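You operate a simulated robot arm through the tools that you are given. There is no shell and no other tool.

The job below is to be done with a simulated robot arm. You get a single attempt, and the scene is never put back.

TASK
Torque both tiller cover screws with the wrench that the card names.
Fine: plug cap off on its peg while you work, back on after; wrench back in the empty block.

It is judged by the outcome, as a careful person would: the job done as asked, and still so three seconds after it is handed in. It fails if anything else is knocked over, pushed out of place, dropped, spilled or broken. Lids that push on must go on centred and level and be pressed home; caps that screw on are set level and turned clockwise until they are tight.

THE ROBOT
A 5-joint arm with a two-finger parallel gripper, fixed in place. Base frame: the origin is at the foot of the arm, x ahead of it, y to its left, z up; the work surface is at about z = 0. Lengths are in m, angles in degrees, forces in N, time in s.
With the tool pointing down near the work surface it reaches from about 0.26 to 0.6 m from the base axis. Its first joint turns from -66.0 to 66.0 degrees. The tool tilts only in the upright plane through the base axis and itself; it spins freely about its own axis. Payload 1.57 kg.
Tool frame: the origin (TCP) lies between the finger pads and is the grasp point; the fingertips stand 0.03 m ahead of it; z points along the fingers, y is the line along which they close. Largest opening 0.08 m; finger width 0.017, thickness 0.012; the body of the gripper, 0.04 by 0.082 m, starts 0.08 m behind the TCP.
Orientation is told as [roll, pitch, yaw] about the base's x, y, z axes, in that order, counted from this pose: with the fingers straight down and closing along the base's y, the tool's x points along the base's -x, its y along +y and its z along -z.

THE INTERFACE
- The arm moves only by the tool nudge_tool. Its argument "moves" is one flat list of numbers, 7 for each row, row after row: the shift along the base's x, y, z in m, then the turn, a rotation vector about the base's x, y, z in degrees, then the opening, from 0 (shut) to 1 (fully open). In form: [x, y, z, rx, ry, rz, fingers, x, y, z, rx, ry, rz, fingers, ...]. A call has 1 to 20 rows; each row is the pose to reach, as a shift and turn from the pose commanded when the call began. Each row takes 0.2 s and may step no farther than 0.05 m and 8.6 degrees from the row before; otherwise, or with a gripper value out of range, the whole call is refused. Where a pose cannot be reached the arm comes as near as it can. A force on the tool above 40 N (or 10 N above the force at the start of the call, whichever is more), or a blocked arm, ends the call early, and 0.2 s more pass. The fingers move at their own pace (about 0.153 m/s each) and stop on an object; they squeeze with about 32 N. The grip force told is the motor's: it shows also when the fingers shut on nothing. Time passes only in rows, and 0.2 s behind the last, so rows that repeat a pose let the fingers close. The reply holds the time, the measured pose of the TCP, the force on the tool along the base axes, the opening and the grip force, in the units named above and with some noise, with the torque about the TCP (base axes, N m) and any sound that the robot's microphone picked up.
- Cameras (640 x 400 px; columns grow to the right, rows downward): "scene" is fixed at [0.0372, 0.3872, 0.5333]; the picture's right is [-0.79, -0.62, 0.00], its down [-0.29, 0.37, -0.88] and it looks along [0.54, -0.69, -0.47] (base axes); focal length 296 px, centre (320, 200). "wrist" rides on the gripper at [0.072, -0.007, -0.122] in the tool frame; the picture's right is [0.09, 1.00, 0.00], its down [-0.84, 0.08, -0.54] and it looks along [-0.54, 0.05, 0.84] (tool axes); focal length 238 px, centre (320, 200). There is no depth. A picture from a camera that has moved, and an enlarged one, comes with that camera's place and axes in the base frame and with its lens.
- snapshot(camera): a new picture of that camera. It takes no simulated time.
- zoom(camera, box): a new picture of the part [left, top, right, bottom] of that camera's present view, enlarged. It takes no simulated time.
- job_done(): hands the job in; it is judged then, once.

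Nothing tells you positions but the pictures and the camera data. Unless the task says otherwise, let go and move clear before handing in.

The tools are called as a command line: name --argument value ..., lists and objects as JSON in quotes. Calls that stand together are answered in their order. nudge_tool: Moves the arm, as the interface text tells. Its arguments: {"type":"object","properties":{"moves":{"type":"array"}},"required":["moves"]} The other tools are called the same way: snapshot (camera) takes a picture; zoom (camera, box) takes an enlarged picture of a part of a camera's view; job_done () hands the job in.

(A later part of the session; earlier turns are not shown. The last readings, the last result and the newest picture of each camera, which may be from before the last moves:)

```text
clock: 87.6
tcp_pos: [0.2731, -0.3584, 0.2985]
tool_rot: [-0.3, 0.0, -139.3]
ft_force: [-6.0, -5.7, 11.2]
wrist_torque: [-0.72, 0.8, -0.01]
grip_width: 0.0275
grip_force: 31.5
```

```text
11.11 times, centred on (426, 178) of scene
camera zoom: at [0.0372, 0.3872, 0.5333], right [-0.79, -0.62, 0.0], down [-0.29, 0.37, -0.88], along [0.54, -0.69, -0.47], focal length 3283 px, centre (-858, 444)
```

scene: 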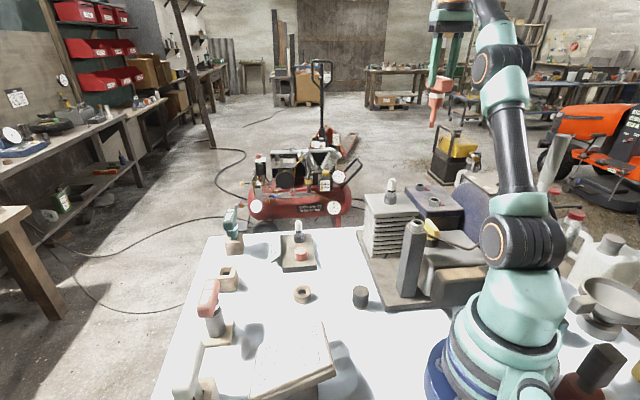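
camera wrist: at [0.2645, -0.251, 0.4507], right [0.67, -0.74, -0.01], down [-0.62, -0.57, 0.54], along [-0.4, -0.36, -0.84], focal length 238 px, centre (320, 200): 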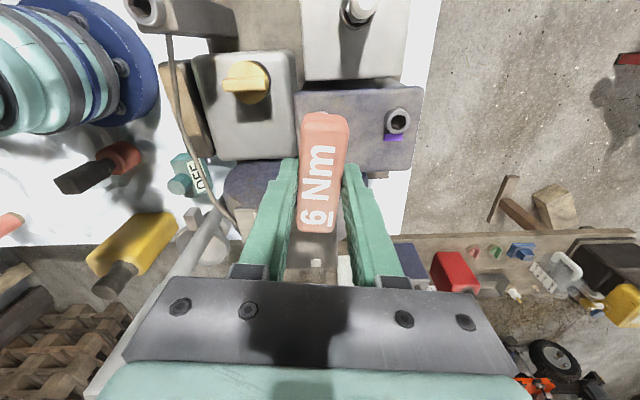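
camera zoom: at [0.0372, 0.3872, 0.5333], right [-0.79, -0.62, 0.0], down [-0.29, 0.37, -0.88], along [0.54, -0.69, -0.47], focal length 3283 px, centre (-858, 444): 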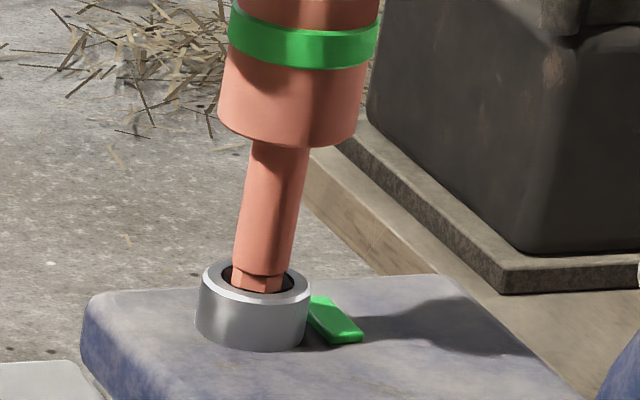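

The tab went from purple back to green. To torque it properly I'll back off a little further into yellow so the wrench resets, then come up to the click from below.

nudge_tool --moves '[-0.0003, -0.0002, 0, 0, 0, 3, 0.2, -0.0003, -0.0001, 0, 0, 0, 6, 0.2]'

zoom --camera "scene" --box '[410, 160, 442, 196]'

```text
clock: 88.2
tcp_pos: [0.273, -0.359, 0.2979]
tool_rot: [-0.2, 0.1, -133.3]
ft_force: [-3.4, -3.1, 12.3]
wrist_torque: [-0.44, 0.46, -0.02]
grip_width: 0.0274
grip_force: 32.6
```

```text
11.11 times, centred on (426, 178) of scene
camera zoom: at [0.0372, 0.3872, 0.5333], right [-0.79, -0.62, 0.0], down [-0.29, 0.37, -0.88], along [0.54, -0.69, -0.47], focal length 3283 px, centre (-858, 444)
```

zoom: 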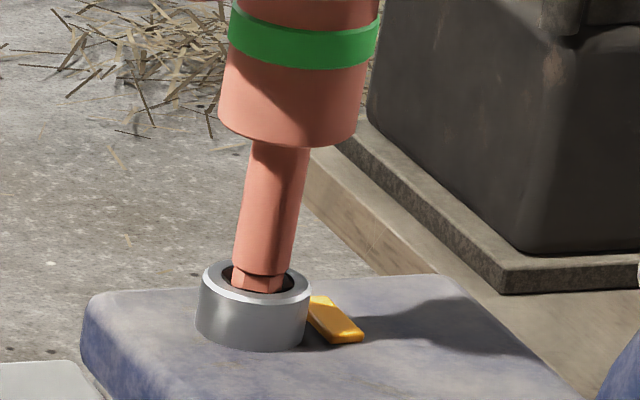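

Yellow now. Backing a bit further, then turning clockwise again to see the band reset.

nudge_tool --moves '[-0.0002, -0.0001, 0, 0, 0, 3, 0.2, -0.0002, 0, 0, 0, 0, 6, 0.2, -0.0002, 0, 0, 0, 0, 3, 0.2]'

zoom --camera "scene" --box '[410, 160, 442, 196]'

```text
clock: 89.0
tcp_pos: [0.2722, -0.3576, 0.2977]
tool_rot: [-0.2, 0.0, -130.4]
ft_force: [7.7, 2.7, 8.2]
wrist_torque: [0.26, -0.87, 0.02]
grip_width: 0.0275
grip_force: 32.6
```

```text
11.11 times, centred on (426, 178) of scene
camera zoom: at [0.0372, 0.3872, 0.5333], right [-0.79, -0.62, 0.0], down [-0.29, 0.37, -0.88], along [0.54, -0.69, -0.47], focal length 3283 px, centre (-858, 444)
```

zoom: 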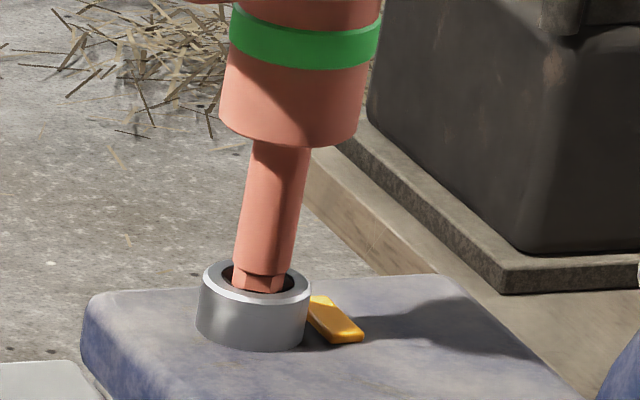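

nudge_tool --moves '[0.0003, 0.0001, 0, 0, 0, -1.5, 0.2, 0.0003, 0.0001, 0, 0, 0, -3, 0.2]'

zoom --camera "scene" --box '[410, 160, 442, 196]'

```text
clock: 89.6
tcp_pos: [0.272, -0.3576, 0.2983]
tool_rot: [-0.3, 0.0, -133.4]
ft_force: [8.1, 1.8, 5.6]
wrist_torque: [0.13, -0.91, 0.02]
grip_width: 0.0278
grip_force: 31.9
```

```text
11.11 times, centred on (426, 178) of scene
camera zoom: at [0.0372, 0.3872, 0.5333], right [-0.79, -0.62, 0.0], down [-0.29, 0.37, -0.88], along [0.54, -0.69, -0.47], focal length 3283 px, centre (-858, 444)
```

zoom: 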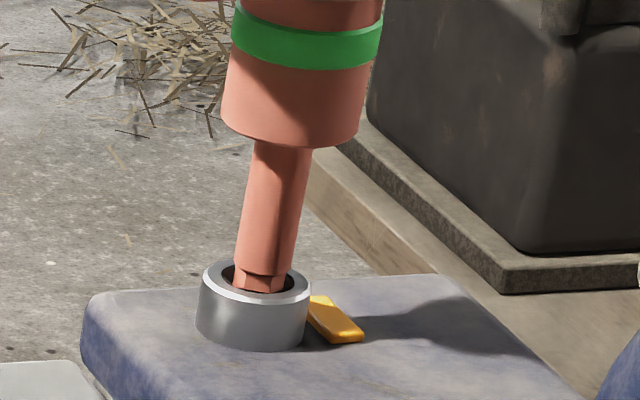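

The band is still latched. I'll back off a bit more so it resets, which gives me a clear click on the way up.

nudge_tool --moves '[0.0004, 0.0002, 0, 0, 0, 4, 0.2, 0.0003, 0.0003, 0, 0, 0, 8, 0.2, 0.0003, 0.0005, 0, 0, 0, 12, 0.2]'

zoom --camera "scene" --box '[410, 160, 442, 196]'

```text
clock: 90.4
tcp_pos: [0.2714, -0.3571, 0.2978]
tool_rot: [-0.1, 0.1, -121.4]
ft_force: [-1.2, -2.7, 4.3]
wrist_torque: [-0.38, 0.18, -0.05]
grip_width: 0.0275
grip_force: 31.9
```

```text
11.11 times, centred on (426, 178) of scene
camera zoom: at [0.0372, 0.3872, 0.5333], right [-0.79, -0.62, 0.0], down [-0.29, 0.37, -0.88], along [0.54, -0.69, -0.47], focal length 3283 px, centre (-858, 444)
```

zoom: 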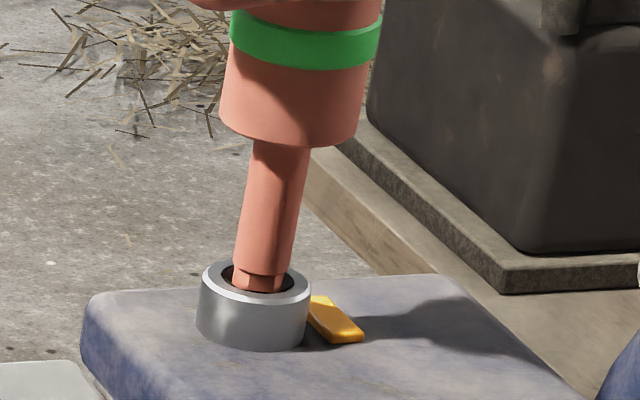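

nudge_tool --moves '[0, 0.0001, 0, 0, 0, 4, 0.2, 0, 0.0002, 0, 0, 0, 8, 0.2]'

zoom --camera "scene" --box '[410, 160, 442, 196]'

```text
clock: 91.0
tcp_pos: [0.2718, -0.3567, 0.2988]
tool_rot: [-0.2, 0.1, -113.5]
ft_force: [-6.3, -4.7, 0.9]
wrist_torque: [-0.65, 0.74, 0.0]
grip_width: 0.0278
grip_force: 31.6
```

```text
11.11 times, centred on (426, 178) of scene
camera zoom: at [0.0372, 0.3871, 0.5333], right [-0.79, -0.62, 0.0], down [-0.29, 0.37, -0.88], along [0.54, -0.69, -0.47], focal length 3283 px, centre (-858, 444)
```

zoom: 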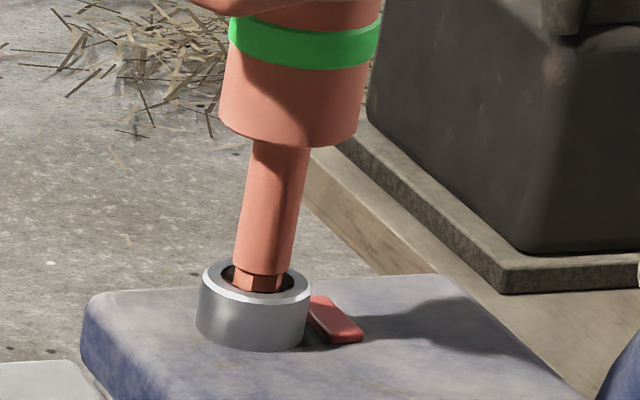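

Red again at −113.5°. Now tightening clockwise from here.

nudge_tool --moves '[-0.0003, -0.0003, 0, 0, 0, -2, 0.2, -0.0003, -0.0003, 0, 0, 0, -5, 0.2]'

zoom --camera "scene" --box '[410, 160, 442, 196]'

```text
clock: 91.6
tcp_pos: [0.2712, -0.3577, 0.2976]
tool_rot: [-0.3, 0.1, -118.5]
ft_force: [-2.1, 0.5, -3.4]
wrist_torque: [0.04, -0.1, -0.03]
grip_width: 0.0276
grip_force: 31.9
```

```text
11.11 times, centred on (426, 178) of scene
camera zoom: at [0.0372, 0.3871, 0.5333], right [-0.79, -0.62, 0.0], down [-0.29, 0.37, -0.88], along [0.54, -0.69, -0.47], focal length 3283 px, centre (-858, 444)
```

zoom: 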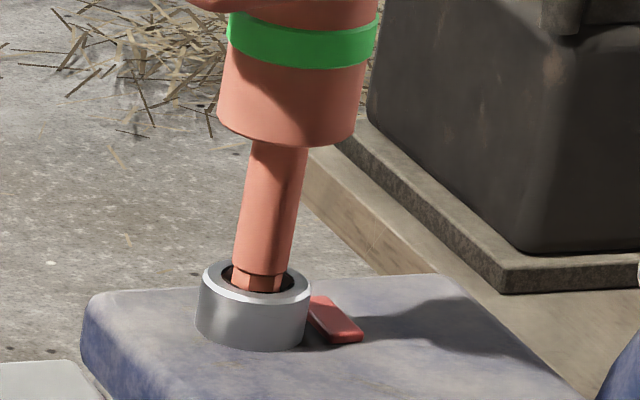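

nudge_tool --moves '[0, 0, -0.0006, 0, 0, -2, 0.2, 0, 0, -0.0006, 0, 0, -4, 0.2]'

zoom --camera "scene" --box '[410, 160, 442, 196]'

```text
clock: 92.2
tcp_pos: [0.2728, -0.3571, 0.2987]
tool_rot: [-0.1, 0.1, -122.4]
ft_force: [0.2, 0.2, -0.2]
wrist_torque: [0.0, -0.12, -0.01]
grip_width: 0.0276
grip_force: 32.1
```

```text
11.11 times, centred on (426, 178) of scene
camera zoom: at [0.0372, 0.3872, 0.5333], right [-0.79, -0.62, 0.0], down [-0.29, 0.37, -0.88], along [0.54, -0.69, -0.47], focal length 3283 px, centre (-858, 444)
```

zoom: 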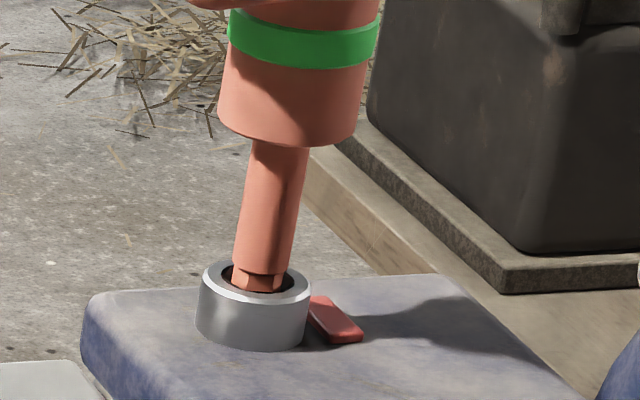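

nudge_tool --moves '[0, 0, 0, 0, 0, -2, 0.2, 0, 0, 0, 0, 0, -4, 0.2]'

zoom --camera "scene" --box '[410, 160, 442, 196]'

```text
clock: 92.8
tcp_pos: [0.272, -0.3577, 0.2988]
tool_rot: [-0.1, 0.0, -126.6]
ft_force: [2.5, 1.6, 3.2]
wrist_torque: [0.09, -0.33, 0.07]
grip_width: 0.0275
grip_force: 31.9
```

```text
11.11 times, centred on (426, 178) of scene
camera zoom: at [0.0372, 0.3872, 0.5333], right [-0.79, -0.62, 0.0], down [-0.29, 0.37, -0.88], along [0.54, -0.69, -0.47], focal length 3283 px, centre (-858, 444)
```

zoom: 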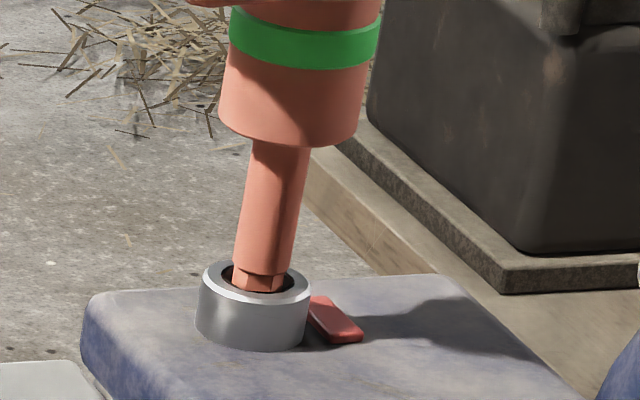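

nudge_tool --moves '[0.0001, 0, 0, 0, 0, -2, 0.2, 0.0001, 0, 0, 0, 0, -4, 0.2]'

zoom --camera "scene" --box '[410, 160, 442, 196]'

```text
clock: 93.4
tcp_pos: [0.2715, -0.3562, 0.2981]
tool_rot: [-0.2, 0.0, -130.5]
ft_force: [2.6, -4.0, 4.3]
wrist_torque: [-0.48, -0.14, 0.02]
grip_width: 0.0277
grip_force: 31.6
```

```text
11.11 times, centred on (426, 178) of scene
camera zoom: at [0.0372, 0.3872, 0.5333], right [-0.79, -0.62, 0.0], down [-0.29, 0.37, -0.88], along [0.54, -0.69, -0.47], focal length 3283 px, centre (-858, 444)
```

zoom: 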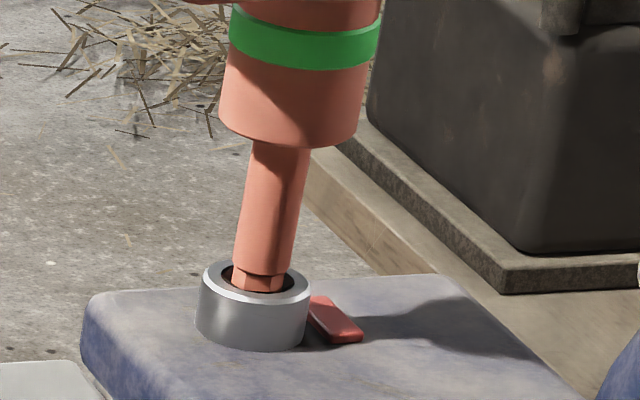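

Still red — the hex has a fair bit of rotational slack after reversing. Continuing clockwise until yellow shows.

nudge_tool --moves '[0.0001, -0.0002, 0, 0, 0, -2, 0.2, 0.0001, -0.0002, 0, 0, 0, -4, 0.2]'

zoom --camera "scene" --box '[410, 160, 442, 196]'

```text
clock: 94.0
tcp_pos: [0.2729, -0.3574, 0.2973]
tool_rot: [-0.3, 0.0, -134.5]
ft_force: [2.0, -3.7, 1.4]
wrist_torque: [-0.56, -0.16, 0.0]
grip_width: 0.0275
grip_force: 32.2
```

```text
11.11 times, centred on (426, 178) of scene
camera zoom: at [0.0372, 0.3872, 0.5333], right [-0.79, -0.62, 0.0], down [-0.29, 0.37, -0.88], along [0.54, -0.69, -0.47], focal length 3283 px, centre (-858, 444)
```

zoom: 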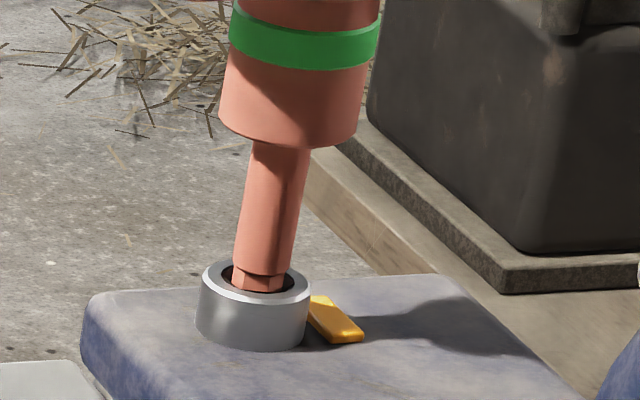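

Yellow at about −132°. By analogy with B, green should come roughly 15–20° further; I'll take a few moderate steps and then creep.

nudge_tool --moves '[0, -0.0002, 0, 0, 0, -2, 0.2, 0, -0.0003, 0, 0, 0, -4, 0.2, 0, -0.0004, 0, 0, 0, -6, 0.2]'

zoom --camera "scene" --box '[410, 160, 442, 196]'

```text
clock: 94.8
tcp_pos: [0.2726, -0.358, 0.2985]
tool_rot: [-0.4, 0.0, -140.5]
ft_force: [3.1, 1.2, 7.2]
wrist_torque: [0.04, -0.29, 0.04]
grip_width: 0.0275
grip_force: 31.7
```

```text
11.11 times, centred on (426, 178) of scene
camera zoom: at [0.0372, 0.3872, 0.5333], right [-0.79, -0.62, 0.0], down [-0.29, 0.37, -0.88], along [0.54, -0.69, -0.47], focal length 3283 px, centre (-858, 444)
```

zoom: 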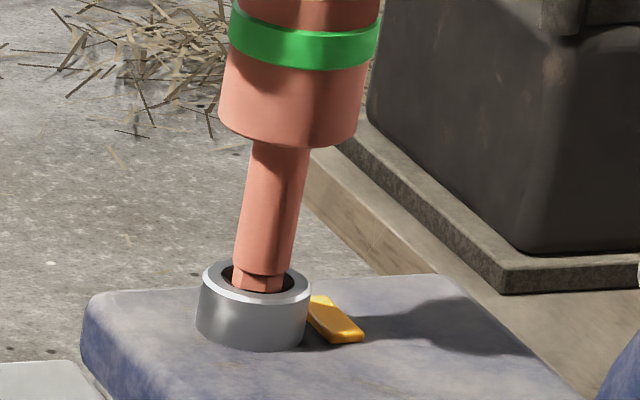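

nudge_tool --moves '[0.0001, 0, 0, 0, 0, -1.5, 0.2, 0.0001, 0, 0, 0, 0, -3, 0.2]'

zoom --camera "scene" --box '[410, 160, 442, 196]'

```text
clock: 95.4
tcp_pos: [0.2724, -0.3575, 0.2989]
tool_rot: [-0.4, 0.0, -143.5]
ft_force: [-0.5, 2.3, 11.6]
wrist_torque: [0.13, -0.05, 0.02]
grip_width: 0.0273
grip_force: 32.0
```

```text
11.11 times, centred on (426, 178) of scene
camera zoom: at [0.0372, 0.3872, 0.5333], right [-0.79, -0.62, 0.0], down [-0.29, 0.37, -0.88], along [0.54, -0.69, -0.47], focal length 3283 px, centre (-858, 444)
```

zoom: 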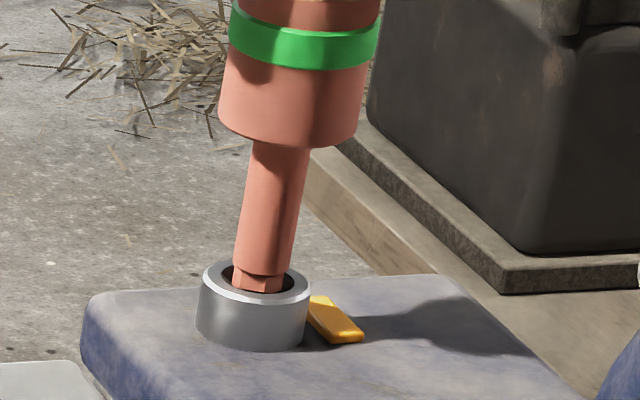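

nudge_tool --moves '[0, 0.0001, 0, 0, 0, -1.2, 0.2, 0, 0.0001, 0, 0, 0, -2.4, 0.2]'

zoom --camera "scene" --box '[410, 160, 442, 196]'

```text
clock: 96.0
tcp_pos: [0.2735, -0.3569, 0.2985]
tool_rot: [-0.3, 0.0, -145.9]
ft_force: [-0.9, 0.0, 13.3]
wrist_torque: [-0.12, 0.14, -0.01]
grip_width: 0.0274
grip_force: 32.0
```

```text
11.11 times, centred on (426, 178) of scene
camera zoom: at [0.0372, 0.3872, 0.5333], right [-0.79, -0.62, 0.0], down [-0.29, 0.37, -0.88], along [0.54, -0.69, -0.47], focal length 3283 px, centre (-858, 444)
```

zoom: 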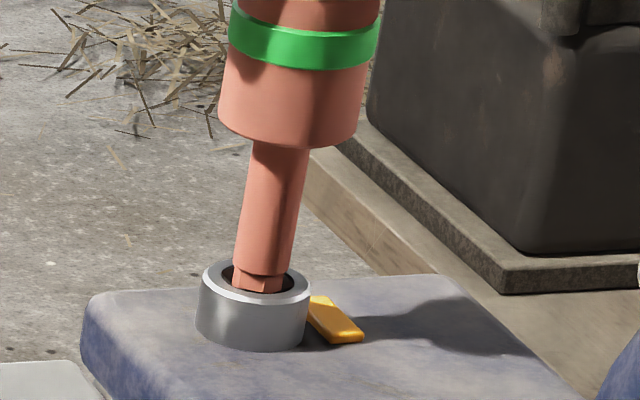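

nudge_tool --moves '[0, 0, 0, 0, 0, -1, 0.2, 0, 0, 0, 0, 0, -2, 0.2]'

zoom --camera "scene" --box '[410, 160, 442, 196]'

```text
clock: 96.6
tcp_pos: [0.2722, -0.3579, 0.298]
tool_rot: [-0.3, -0.1, -147.9]
ft_force: [2.4, 0.7, 17.8]
wrist_torque: [-0.05, -0.17, 0.0]
grip_width: 0.0274
grip_force: 32.2
```

```text
11.11 times, centred on (426, 178) of scene
camera zoom: at [0.0372, 0.3872, 0.5333], right [-0.79, -0.62, 0.0], down [-0.29, 0.37, -0.88], along [0.54, -0.69, -0.47], focal length 3283 px, centre (-858, 444)
```

zoom: 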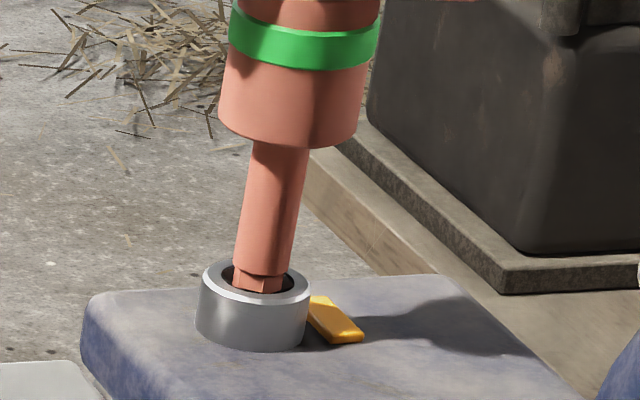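

nudge_tool --moves '[0.0001, 0, 0.0004, 0, 0, -1, 0.2, 0.0001, 0, 0.0004, 0, 0, -2, 0.2]'

zoom --camera "scene" --box '[410, 160, 442, 196]'

```text
clock: 97.2
tcp_pos: [0.272, -0.3576, 0.2978]
tool_rot: [-0.3, 0.0, -149.8]
ft_force: [6.9, -2.7, 10.7]
wrist_torque: [-0.3, -0.71, 0.01]
grip_width: 0.0272
grip_force: 32.4
```

```text
11.11 times, centred on (426, 178) of scene
camera zoom: at [0.0372, 0.3872, 0.5333], right [-0.79, -0.62, 0.0], down [-0.29, 0.37, -0.88], along [0.54, -0.69, -0.47], focal length 3283 px, centre (-858, 444)
```

zoom: 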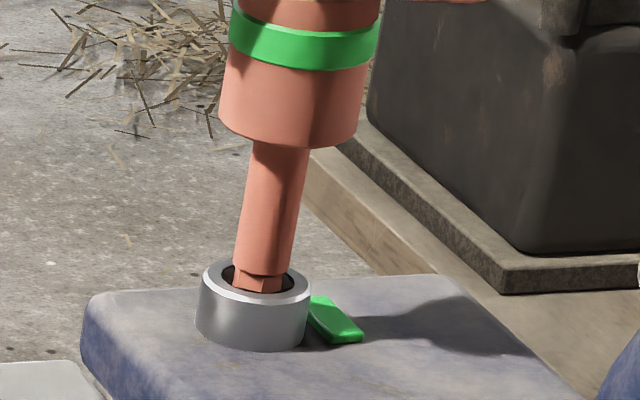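

Green. A further small creep to match where B clicked, checking it stays green.

nudge_tool --moves '[0.0002, -0.0001, 0, 0, 0, -1, 0.2]'

zoom --camera "scene" --box '[410, 160, 442, 196]'

```text
clock: 97.6
tcp_pos: [0.2738, -0.3582, 0.2982]
tool_rot: [-0.3, -0.1, -150.7]
ft_force: [6.1, -4.2, 10.7]
wrist_torque: [-0.51, -0.68, 0.01]
grip_width: 0.0275
grip_force: 32.1
```

```text
11.11 times, centred on (426, 178) of scene
camera zoom: at [0.0372, 0.3872, 0.5333], right [-0.79, -0.62, 0.0], down [-0.29, 0.37, -0.88], along [0.54, -0.69, -0.47], focal length 3283 px, centre (-858, 444)
```

zoom: 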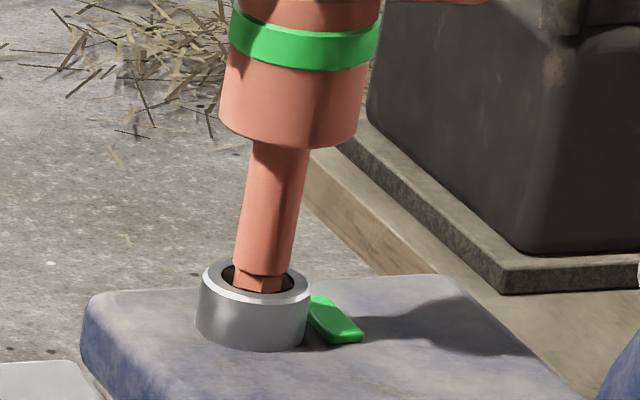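

nudge_tool --moves '[0.0002, -0.0002, 0, 0, 0, -0.7, 0.2]'

zoom --camera "scene" --box '[410, 160, 442, 196]'

```text
clock: 98.0
tcp_pos: [0.2731, -0.3574, 0.2979]
tool_rot: [-0.5, -0.1, -151.6]
ft_force: [4.3, -6.3, 5.4]
wrist_torque: [-0.74, -0.54, 0.03]
grip_width: 0.0274
grip_force: 31.8
```

```text
11.11 times, centred on (426, 178) of scene
camera zoom: at [0.0372, 0.3872, 0.5333], right [-0.79, -0.62, 0.0], down [-0.29, 0.37, -0.88], along [0.54, -0.69, -0.47], focal length 3283 px, centre (-858, 444)
```

zoom: 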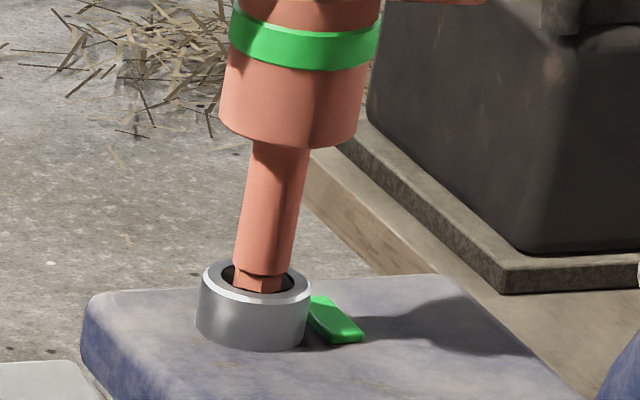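

A is green and set just past the onset as on B. Lifting straight out without turning.

nudge_tool --moves '[0.0002, -0.0003, 0.002, 0, 0, 0, 0.2, 0.0002, -0.0003, 0.007, 0, 0, 0, 0.2, 0.0002, -0.0003, 0.014, 0, 0, 0, 0.2, 0.0002, -0.0003, 0.025, 0, 0, 0, 0.2, 0.0002, -0.0003, 0.05, 0, 0, 0, 0.2, 0.0002, -0.0003, 0.09, 0, 0, 0, 0.2, 0.0002, -0.0003, 0.09, 0, 0, 0, 0.2]'

zoom --camera "scene" --box '[395, 150, 455, 210]'

snapshot --camera "wrist"

```text
clock: 99.6
tcp_pos: [0.2742, -0.3568, 0.3894]
tool_rot: [-0.5, 0.0, -151.5]
ft_force: [0.8, 1.1, -1.8]
wrist_torque: [-0.01, 0.0, -0.01]
grip_width: 0.0274
grip_force: 32.2
```

```text
6.67 times, centred on (425, 180) of scene
camera zoom: at [0.0372, 0.3871, 0.5333], right [-0.79, -0.62, 0.0], down [-0.29, 0.37, -0.88], along [0.54, -0.69, -0.47], focal length 1970 px, centre (-380, 333)
```

zoom: 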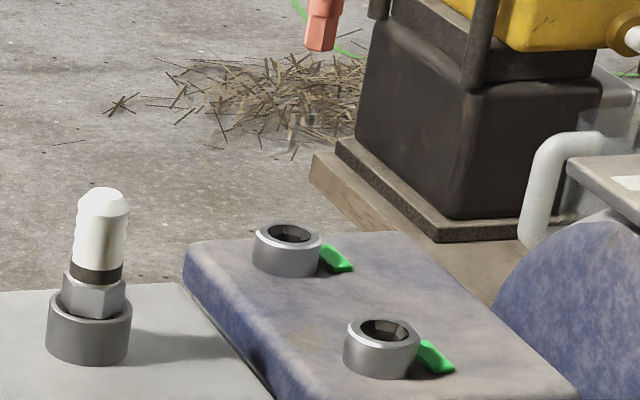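

```text
taken
camera wrist: at [0.3336, -0.3192, 0.5113], right [0.56, -0.83, -0.01], down [-0.7, -0.47, 0.54], along [-0.46, -0.29, -0.84], focal length 238 px, centre (320, 200)
```

wrist: 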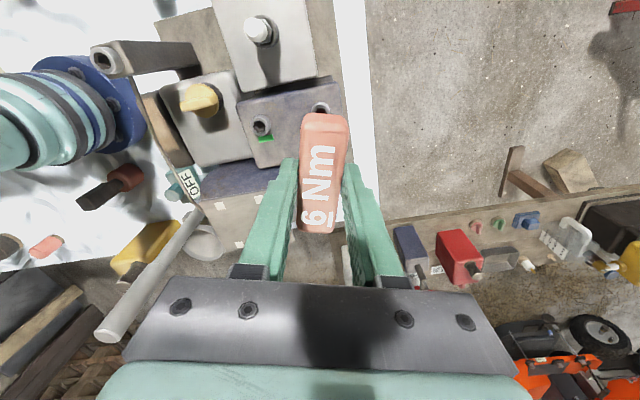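

Both tabs are green. Next I'll carry the wrench back, staying high over the plug and turning to its original yaw (−45°), stopping beside the empty block so I can see its hole.

nudge_tool --moves '[0.01855, 0.0326, 0.01, 0, 0, 8.2, 0.2, 0.0371, 0.0652, 0.02, 0, 0, 16.4, 0.2, 0.05565, 0.0978, 0.02, 0, 0, 24.6, 0.2, 0.0742, 0.1304, 0.02, 0, 0, 32.8, 0.2, 0.09275, 0.163, 0.01, 0, 0, 41, 0.2, 0.1113, 0.1956, 0, 0, 0, 49.2, 0.2, 0.12985, 0.2282, -0.015, 0, 0, 57.4, 0.2, 0.1484, 0.2608, -0.03, 0, 0, 65.6, 0.2, 0.16695, 0.2934, -0.045, 0, 0, 73.8, 0.2, 0.1855, 0.326, -0.06, 0, 0, 82, 0.2, 0.20405, 0.3586, -0.075, 0, 0, 90.2, 0.2, 0.2226, 0.3912, -0.085, 0, 0, 98.4, 0.2, 0.2411, 0.4239, -0.089, 0, 0, 106.5, 0.2, 0.2411, 0.4239, -0.089, 0, 0, 106.5, 0.2]'

snapshot --camera "wrist"

snapshot --camera "scene"

```text
clock: 102.6
tcp_pos: [0.5154, 0.0677, 0.2989]
tool_rot: [0.0, 0.0, -44.9]
ft_force: [0.8, 0.4, -1.9]
wrist_torque: [0.01, 0.01, -0.02]
grip_width: 0.0278
grip_force: 32.5
```

```text
taken
camera wrist: at [0.4577, 0.1123, 0.422], right [0.64, 0.77, 0.0], down [0.65, -0.54, 0.54], along [0.42, -0.35, -0.84], focal length 238 px, centre (320, 200)
```

wrist: 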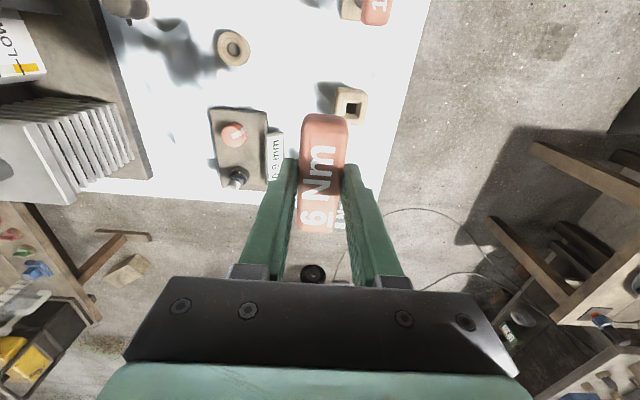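

```text
taken
```

scene: 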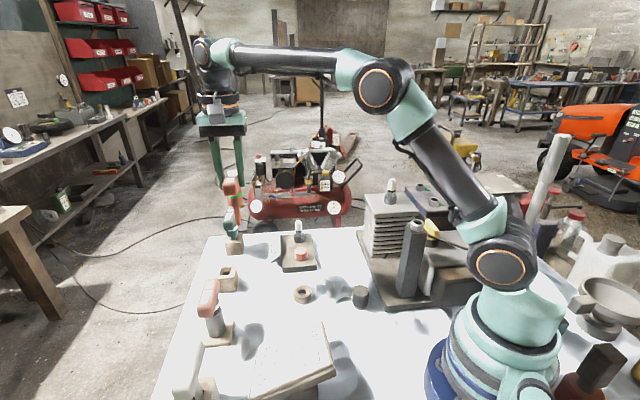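

zoom --camera "wrist" --box '[325, 80, 379, 130]'

zoom --camera "scene" --box '[205, 165, 265, 300]'

zoom --camera "wrist" --box '[250, 90, 400, 260]'

```text
8.00 times, centred on (352, 105) of wrist
camera zoom: at [0.4577, 0.1123, 0.422], right [0.64, 0.77, 0.0], down [0.65, -0.54, 0.54], along [0.42, -0.35, -0.84], focal length 1907 px, centre (64, 960)
```

zoom: 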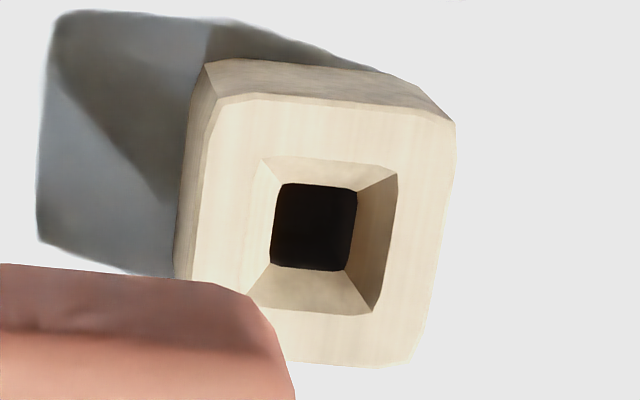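

```text
2.96 times, centred on (235, 232) of scene
camera zoom: at [0.0372, 0.3872, 0.5333], right [-0.79, -0.62, 0.0], down [-0.29, 0.37, -0.88], along [0.54, -0.69, -0.47], focal length 876 px, centre (572, 104)
```

zoom: 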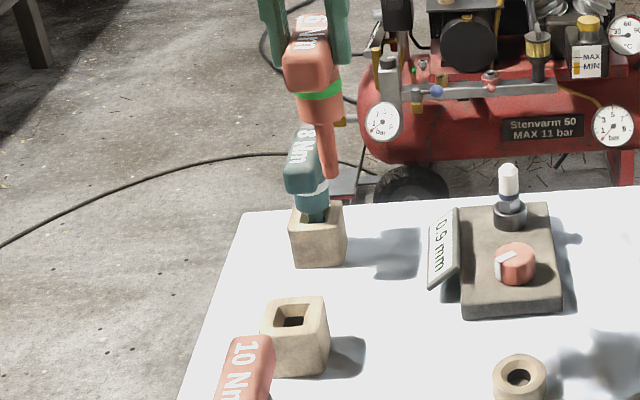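

```text
2.35 times, centred on (325, 175) of wrist
camera zoom: at [0.4577, 0.1123, 0.422], right [0.64, 0.77, 0.0], down [0.65, -0.54, 0.54], along [0.42, -0.35, -0.84], focal length 561 px, centre (308, 259)
```

zoom: 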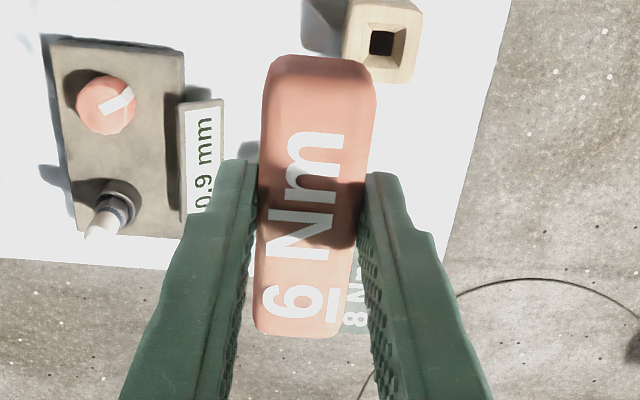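

The hole centre is about (0.5483,0.0987) with a funnel mouth 23 mm wide. Moving above it with the bit about 2 cm over the block, then checking alignment in the scene view.

nudge_tool --moves '[0.0175, 0.0174, -0.02, 0, 0, 0, 0.2, 0.0349, 0.0347, -0.05, 0, 0, 0, 0.2, 0.0349, 0.0347, -0.08, 0, 0, 0, 0.2, 0.0349, 0.0347, -0.1, 0, 0, 0, 0.2, 0.0349, 0.0347, -0.1, 0, 0, 0, 0.2]'

zoom --camera "scene" --box '[200, 225, 260, 300]'

snapshot --camera "wrist"

```text
clock: 103.8
tcp_pos: [0.5503, 0.0992, 0.201]
tool_rot: [0.0, 0.0, -45.0]
ft_force: [-0.5, 0.2, -3.0]
wrist_torque: [-0.01, 0.01, 0.01]
grip_width: 0.0274
grip_force: 32.3
```

```text
5.33 times, centred on (230, 262) of scene
camera zoom: at [0.0372, 0.3872, 0.5333], right [-0.79, -0.62, 0.0], down [-0.29, 0.37, -0.88], along [0.54, -0.69, -0.47], focal length 1576 px, centre (800, -133)
```

zoom: 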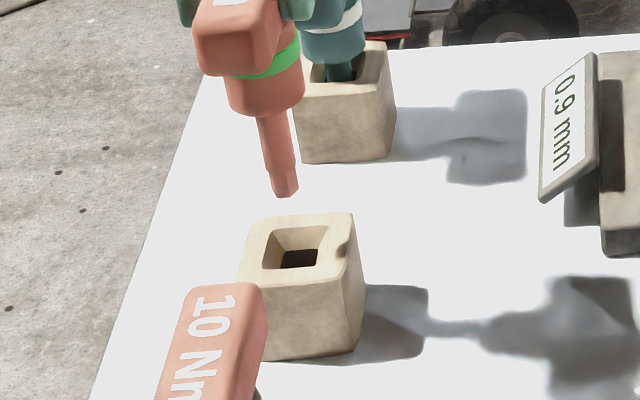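

```text
taken
camera wrist: at [0.4937, 0.1449, 0.3215], right [0.64, 0.77, 0.0], down [0.65, -0.54, 0.54], along [0.42, -0.35, -0.84], focal length 238 px, centre (320, 200)
```

wrist: 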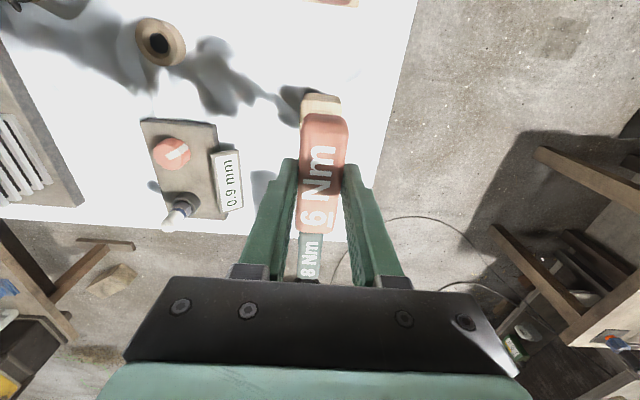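

The bit lines up laterally with the hole; block top is about z=0.043. Descending into the funnel and checking forces.

nudge_tool --moves '[-0.0004, 0.0005, -0.015, 0, 0, 0, 0.2, -0.0004, 0.0005, -0.027, 0, 0, 0, 0.2, -0.0004, 0.0005, -0.033, 0, 0, 0, 0.2, -0.0004, 0.0005, -0.033, 0, 0, 0, 0.2]'

zoom --camera "scene" --box '[210, 250, 250, 290]'

```text
clock: 104.8
tcp_pos: [0.5477, 0.1015, 0.1665]
tool_rot: [0.0, 0.0, -45.0]
ft_force: [0.3, -0.1, -1.6]
wrist_torque: [-0.01, 0.02, 0.0]
grip_width: 0.0278
grip_force: 31.5
```

```text
10.00 times, centred on (230, 270) of scene
camera zoom: at [0.0372, 0.3872, 0.5333], right [-0.79, -0.62, 0.0], down [-0.29, 0.37, -0.88], along [0.54, -0.69, -0.47], focal length 2955 px, centre (1220, -500)
```

zoom: 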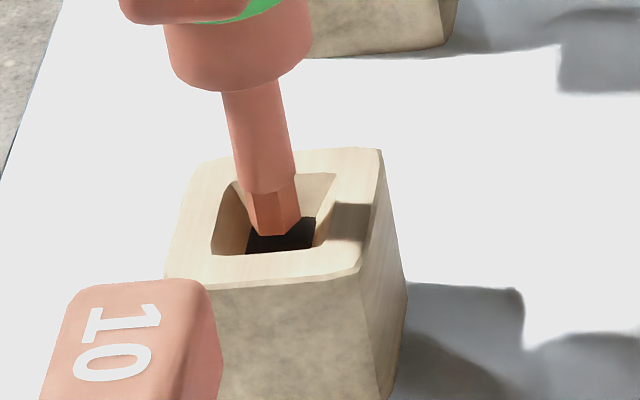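

The bit is in the funnel, about 1–2 mm too far from the camera; shifting slightly and going lower.

nudge_tool --moves '[-0.0008, 0.0008, -0.001, 0, 0, 0, 0.2, -0.0008, 0.0008, -0.003, 0, 0, 0, 0.2, -0.0008, 0.0008, -0.003, 0, 0, 0, 0.2]'

zoom --camera "scene" --box '[210, 250, 250, 290]'

```text
clock: 105.6
tcp_pos: [0.548, 0.1015, 0.1634]
tool_rot: [0.0, 0.0, -45.0]
ft_force: [0.4, 0.1, -2.5]
wrist_torque: [0.01, 0.0, -0.01]
grip_width: 0.0274
grip_force: 31.9
```

```text
10.00 times, centred on (230, 270) of scene
camera zoom: at [0.0372, 0.3872, 0.5333], right [-0.79, -0.62, 0.0], down [-0.29, 0.37, -0.88], along [0.54, -0.69, -0.47], focal length 2955 px, centre (1220, -500)
```

zoom: 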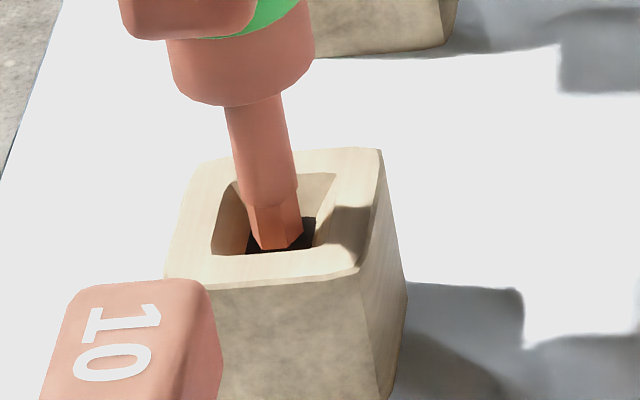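

nudge_tool --moves '[0, 0, -0.002, 0, 0, 0, 0.2, 0, 0, -0.004, 0, 0, 0, 0.2, 0, 0, -0.004, 0, 0, 0, 0.2]'

zoom --camera "scene" --box '[210, 250, 250, 290]'

```text
clock: 106.4
tcp_pos: [0.5475, 0.1026, 0.1592]
tool_rot: [0.0, 0.1, -45.1]
ft_force: [0.1, 0.4, -1.3]
wrist_torque: [-0.01, 0.01, 0.01]
grip_width: 0.0275
grip_force: 31.9
```

```text
10.00 times, centred on (230, 270) of scene
camera zoom: at [0.0372, 0.3872, 0.5333], right [-0.79, -0.62, 0.0], down [-0.29, 0.37, -0.88], along [0.54, -0.69, -0.47], focal length 2955 px, centre (1220, -500)
```

zoom: 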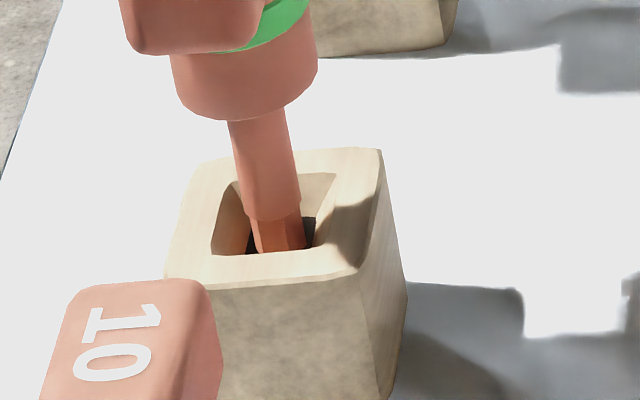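

Entering the hole freely. Continuing down with checks.

nudge_tool --moves '[0, 0, -0.003, 0, 0, 0, 0.2, 0, 0, -0.006, 0, 0, 0, 0.2, 0, 0, -0.008, 0, 0, 0, 0.2]'

zoom --camera "scene" --box '[205, 235, 255, 290]'

```text
clock: 107.2
tcp_pos: [0.547, 0.1012, 0.1504]
tool_rot: [-0.1, 0.1, -45.1]
ft_force: [1.4, -2.1, 0.2]
wrist_torque: [-0.23, -0.12, -0.02]
grip_width: 0.0272
grip_force: 32.0
```

```text
7.27 times, centred on (230, 262) of scene
camera zoom: at [0.0372, 0.3872, 0.5333], right [-0.79, -0.62, 0.0], down [-0.29, 0.37, -0.88], along [0.54, -0.69, -0.47], focal length 2149 px, centre (974, -254)
```

zoom: 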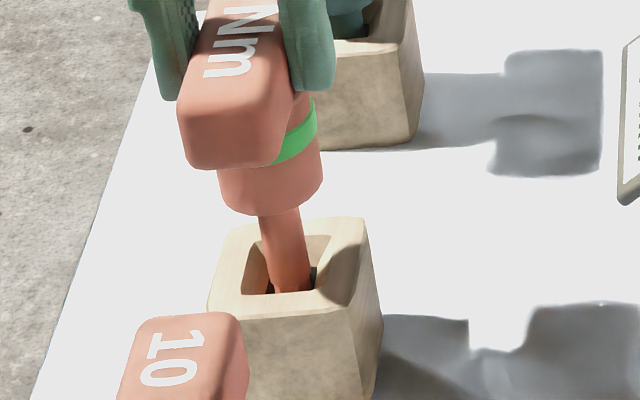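

nudge_tool --moves '[0.0003, -0.0004, -0.002, 0, 0, 0, 0.2, 0.0003, -0.0004, -0.004, 0, 0, 0, 0.2, 0.0003, -0.0004, -0.006, 0, 0, 0, 0.2]'

```text
clock: 108.0
tcp_pos: [0.5492, 0.1016, 0.1456]
tool_rot: [0.1, 0.0, -45.0]
ft_force: [0.0, -1.6, 5.6]
wrist_torque: [-0.19, -0.09, 0.0]
grip_width: 0.0277
grip_force: 32.1
```

nudge_tool --moves '[0.0002, -0.0004, -0.002, 0, 0, 0, 0.2, 0.0002, -0.0004, -0.004, 0, 0, 0, 0.2, 0.0002, -0.0004, -0.006, 0, 0, 0, 0.2]'

zoom --camera "scene" --box '[205, 235, 255, 290]'

```text
clock: 108.8
tcp_pos: [0.5484, 0.1006, 0.1404]
tool_rot: [0.0, 0.0, -45.1]
ft_force: [3.7, -6.8, 4.8]
wrist_torque: [-0.67, -0.42, 0.04]
grip_width: 0.0274
grip_force: 31.6
```

```text
7.27 times, centred on (230, 262) of scene
camera zoom: at [0.0372, 0.3871, 0.5333], right [-0.79, -0.62, 0.0], down [-0.29, 0.37, -0.88], along [0.54, -0.69, -0.47], focal length 2149 px, centre (974, -254)
```

zoom: 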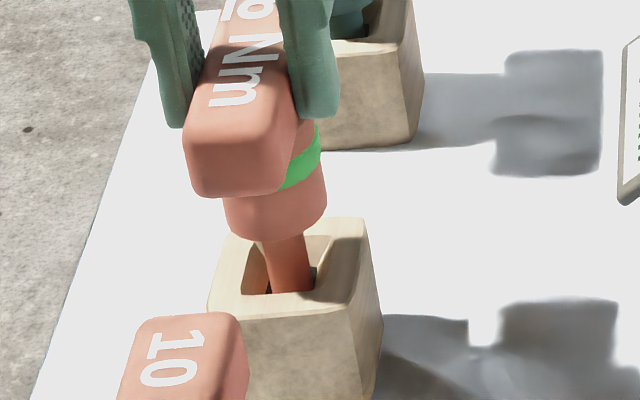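

nudge_tool --moves '[0.0004, -0.0007, 0, 0, 0, 0, 0.2, 0.0005, -0.0009, -0.003, 0, 0, 0, 0.2, 0.0005, -0.0009, -0.006, 0, 0, 0, 0.2]'

```text
clock: 109.6
tcp_pos: [0.5475, 0.1016, 0.1329]
tool_rot: [0.0, 0.0, -45.0]
ft_force: [3.1, -0.1, 0.4]
wrist_torque: [-0.01, -0.32, 0.0]
grip_width: 0.0276
grip_force: 31.8
```

nudge_tool --moves '[0.0002, 0, -0.002, 0, 0, 0, 0.2, 0.0002, 0, -0.004, 0, 0, 0, 0.2, 0.0002, 0, -0.006, 0, 0, 0, 0.2]'

zoom --camera "scene" --box '[205, 235, 255, 290]'

```text
clock: 110.4
tcp_pos: [0.55, 0.0987, 0.1285]
tool_rot: [-0.1, 0.1, -45.0]
ft_force: [-3.6, 2.8, 8.6]
wrist_torque: [0.38, 0.46, -0.03]
grip_width: 0.0274
grip_force: 32.5
```

```text
7.27 times, centred on (230, 262) of scene
camera zoom: at [0.0371, 0.3871, 0.5333], right [-0.79, -0.62, 0.0], down [-0.29, 0.37, -0.88], along [0.54, -0.69, -0.47], focal length 2149 px, centre (974, -254)
```

zoom: 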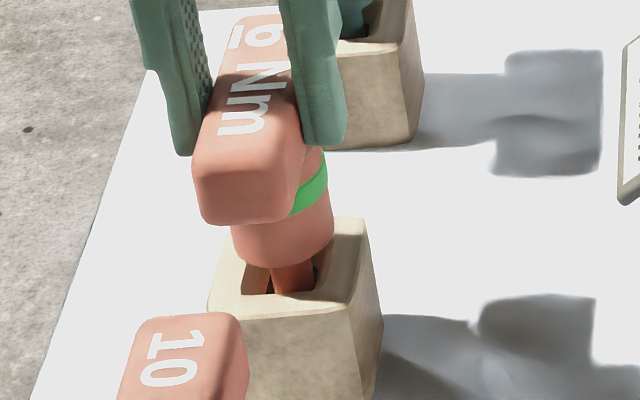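

nudge_tool --moves '[-0.0002, 0.0002, -0.001, 0, 0, 0, 0.2, -0.0002, 0.0002, -0.002, 0, 0, 0, 0.2]'

zoom --camera "scene" --box '[200, 232, 250, 296]'

```text
clock: 111.0
tcp_pos: [0.5495, 0.1001, 0.1279]
tool_rot: [0.0, 0.0, -45.2]
ft_force: [-10.7, 0.7, 30.5]
wrist_torque: [-0.04, 1.24, 0.0]
grip_width: 0.0275
grip_force: 32.3
```

```text
6.25 times, centred on (225, 264) of scene
camera zoom: at [0.037, 0.3871, 0.5334], right [-0.79, -0.62, 0.0], down [-0.29, 0.37, -0.88], along [0.54, -0.69, -0.47], focal length 1847 px, centre (914, -200)
```

zoom: 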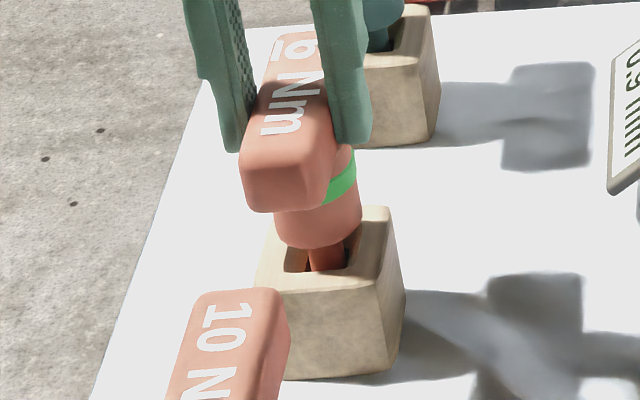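

The wrench is back down exactly where it stood. Easing the load, then releasing.

nudge_tool --moves '[-0.0004, 0, 0.001, 0, 0, 0, 0.2, -0.0006, 0, 0.0018, 0, 0, 0, 0.2, -0.0006, 0, 0.0018, 0, 0, 0, 0.2]'

```text
clock: 111.8
tcp_pos: [0.5503, 0.0992, 0.1266]
tool_rot: [0.1, 0.0, -45.1]
ft_force: [2.5, -2.4, 17.1]
wrist_torque: [-0.28, -0.45, 0.03]
grip_width: 0.0277
grip_force: 31.6
```

nudge_tool --moves '[0.0001, -0.0001, 0.001, 0, 0, 0, 0.2, 0.0001, -0.0001, 0.0012, 0, 0, 0, 0.3, 0.0001, -0.0001, 0.0012, 0, 0, 0, 0.6, 0.0001, -0.0001, 0.0012, 0, 0, 0, 1, 0.0001, -0.0001, 0.0012, 0, 0, 0, 1, 0.0001, -0.0001, 0.0012, 0, 0, 0, 1]'

zoom --camera "scene" --box '[200, 232, 250, 296]'

snapshot --camera "wrist"

```text
clock: 113.2
tcp_pos: [0.5481, 0.1004, 0.1282]
tool_rot: [0.0, 0.0, -45.0]
ft_force: [-0.4, 0.0, 0.1]
wrist_torque: [-0.02, 0.01, 0.01]
grip_width: 0.0802
grip_force: 0.0
```

```text
6.25 times, centred on (225, 264) of scene
camera zoom: at [0.0372, 0.3872, 0.5333], right [-0.79, -0.62, 0.0], down [-0.29, 0.37, -0.88], along [0.54, -0.69, -0.47], focal length 1847 px, centre (914, -200)
```

zoom: 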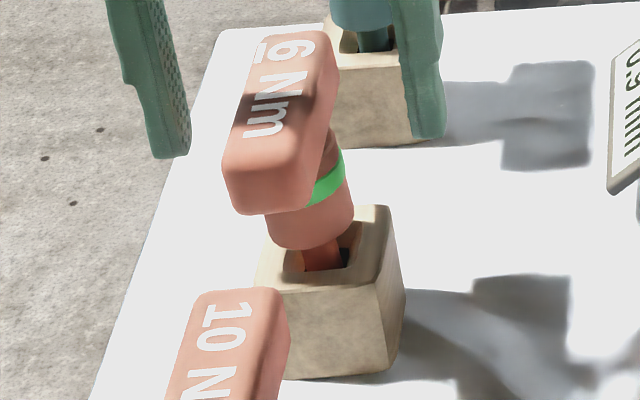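

```text
taken
camera wrist: at [0.4915, 0.1455, 0.2503], right [0.64, 0.77, 0.0], down [0.65, -0.54, 0.54], along [0.42, -0.35, -0.84], focal length 238 px, centre (320, 200)
```

wrist: 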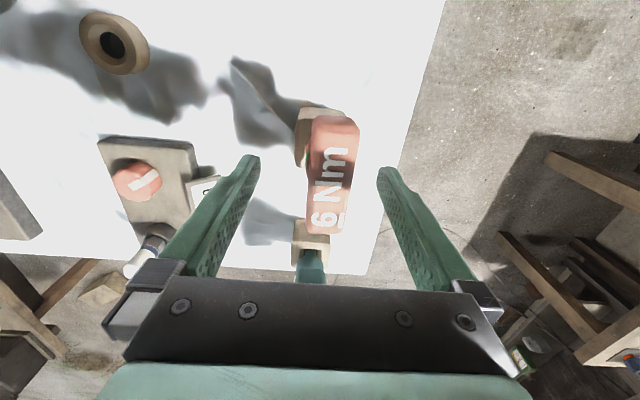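

The wrench stands in its block about as upright as it was originally. Raising clear, then swinging back above the peg at yaw −135°.

nudge_tool --moves '[0, 0, 0.01, 0, 0, 0, 1, 0, 0, 0.04, 0, 0, 0, 1, 0, 0, 0.08, 0, 0, 0, 1, 0, 0, 0.12, 0, 0, 0, 1, 0, 0, 0.13, 0, 0, 0, 1]'

zoom --camera "scene" --box '[190, 200, 280, 300]'

snapshot --camera "wrist"

```text
clock: 114.4
tcp_pos: [0.5469, 0.099, 0.2572]
tool_rot: [0.1, 0.0, -45.0]
ft_force: [0.4, -0.8, 0.4]
wrist_torque: [0.03, -0.03, 0.0]
grip_width: 0.0802
grip_force: 0.0
```

```text
4.00 times, centred on (235, 250) of scene
camera zoom: at [0.0372, 0.3872, 0.5333], right [-0.79, -0.62, 0.0], down [-0.29, 0.37, -0.88], along [0.54, -0.69, -0.47], focal length 1182 px, centre (660, 0)
```

zoom: 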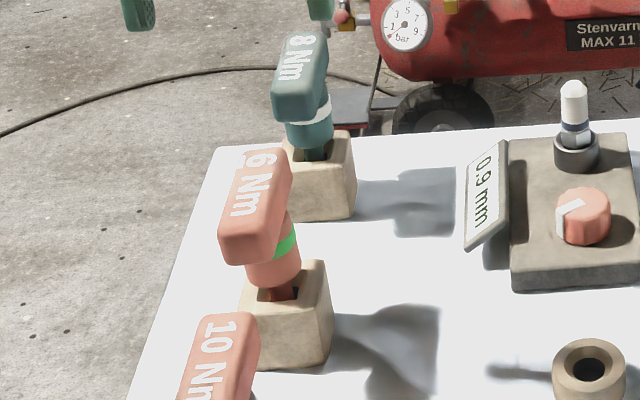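

```text
taken
camera wrist: at [0.49, 0.1447, 0.3803], right [0.64, 0.77, 0.0], down [0.65, -0.54, 0.54], along [0.42, -0.35, -0.84], focal length 238 px, centre (320, 200)
```

wrist: 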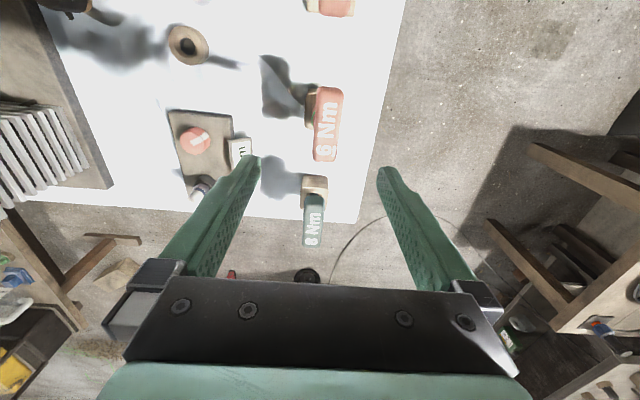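

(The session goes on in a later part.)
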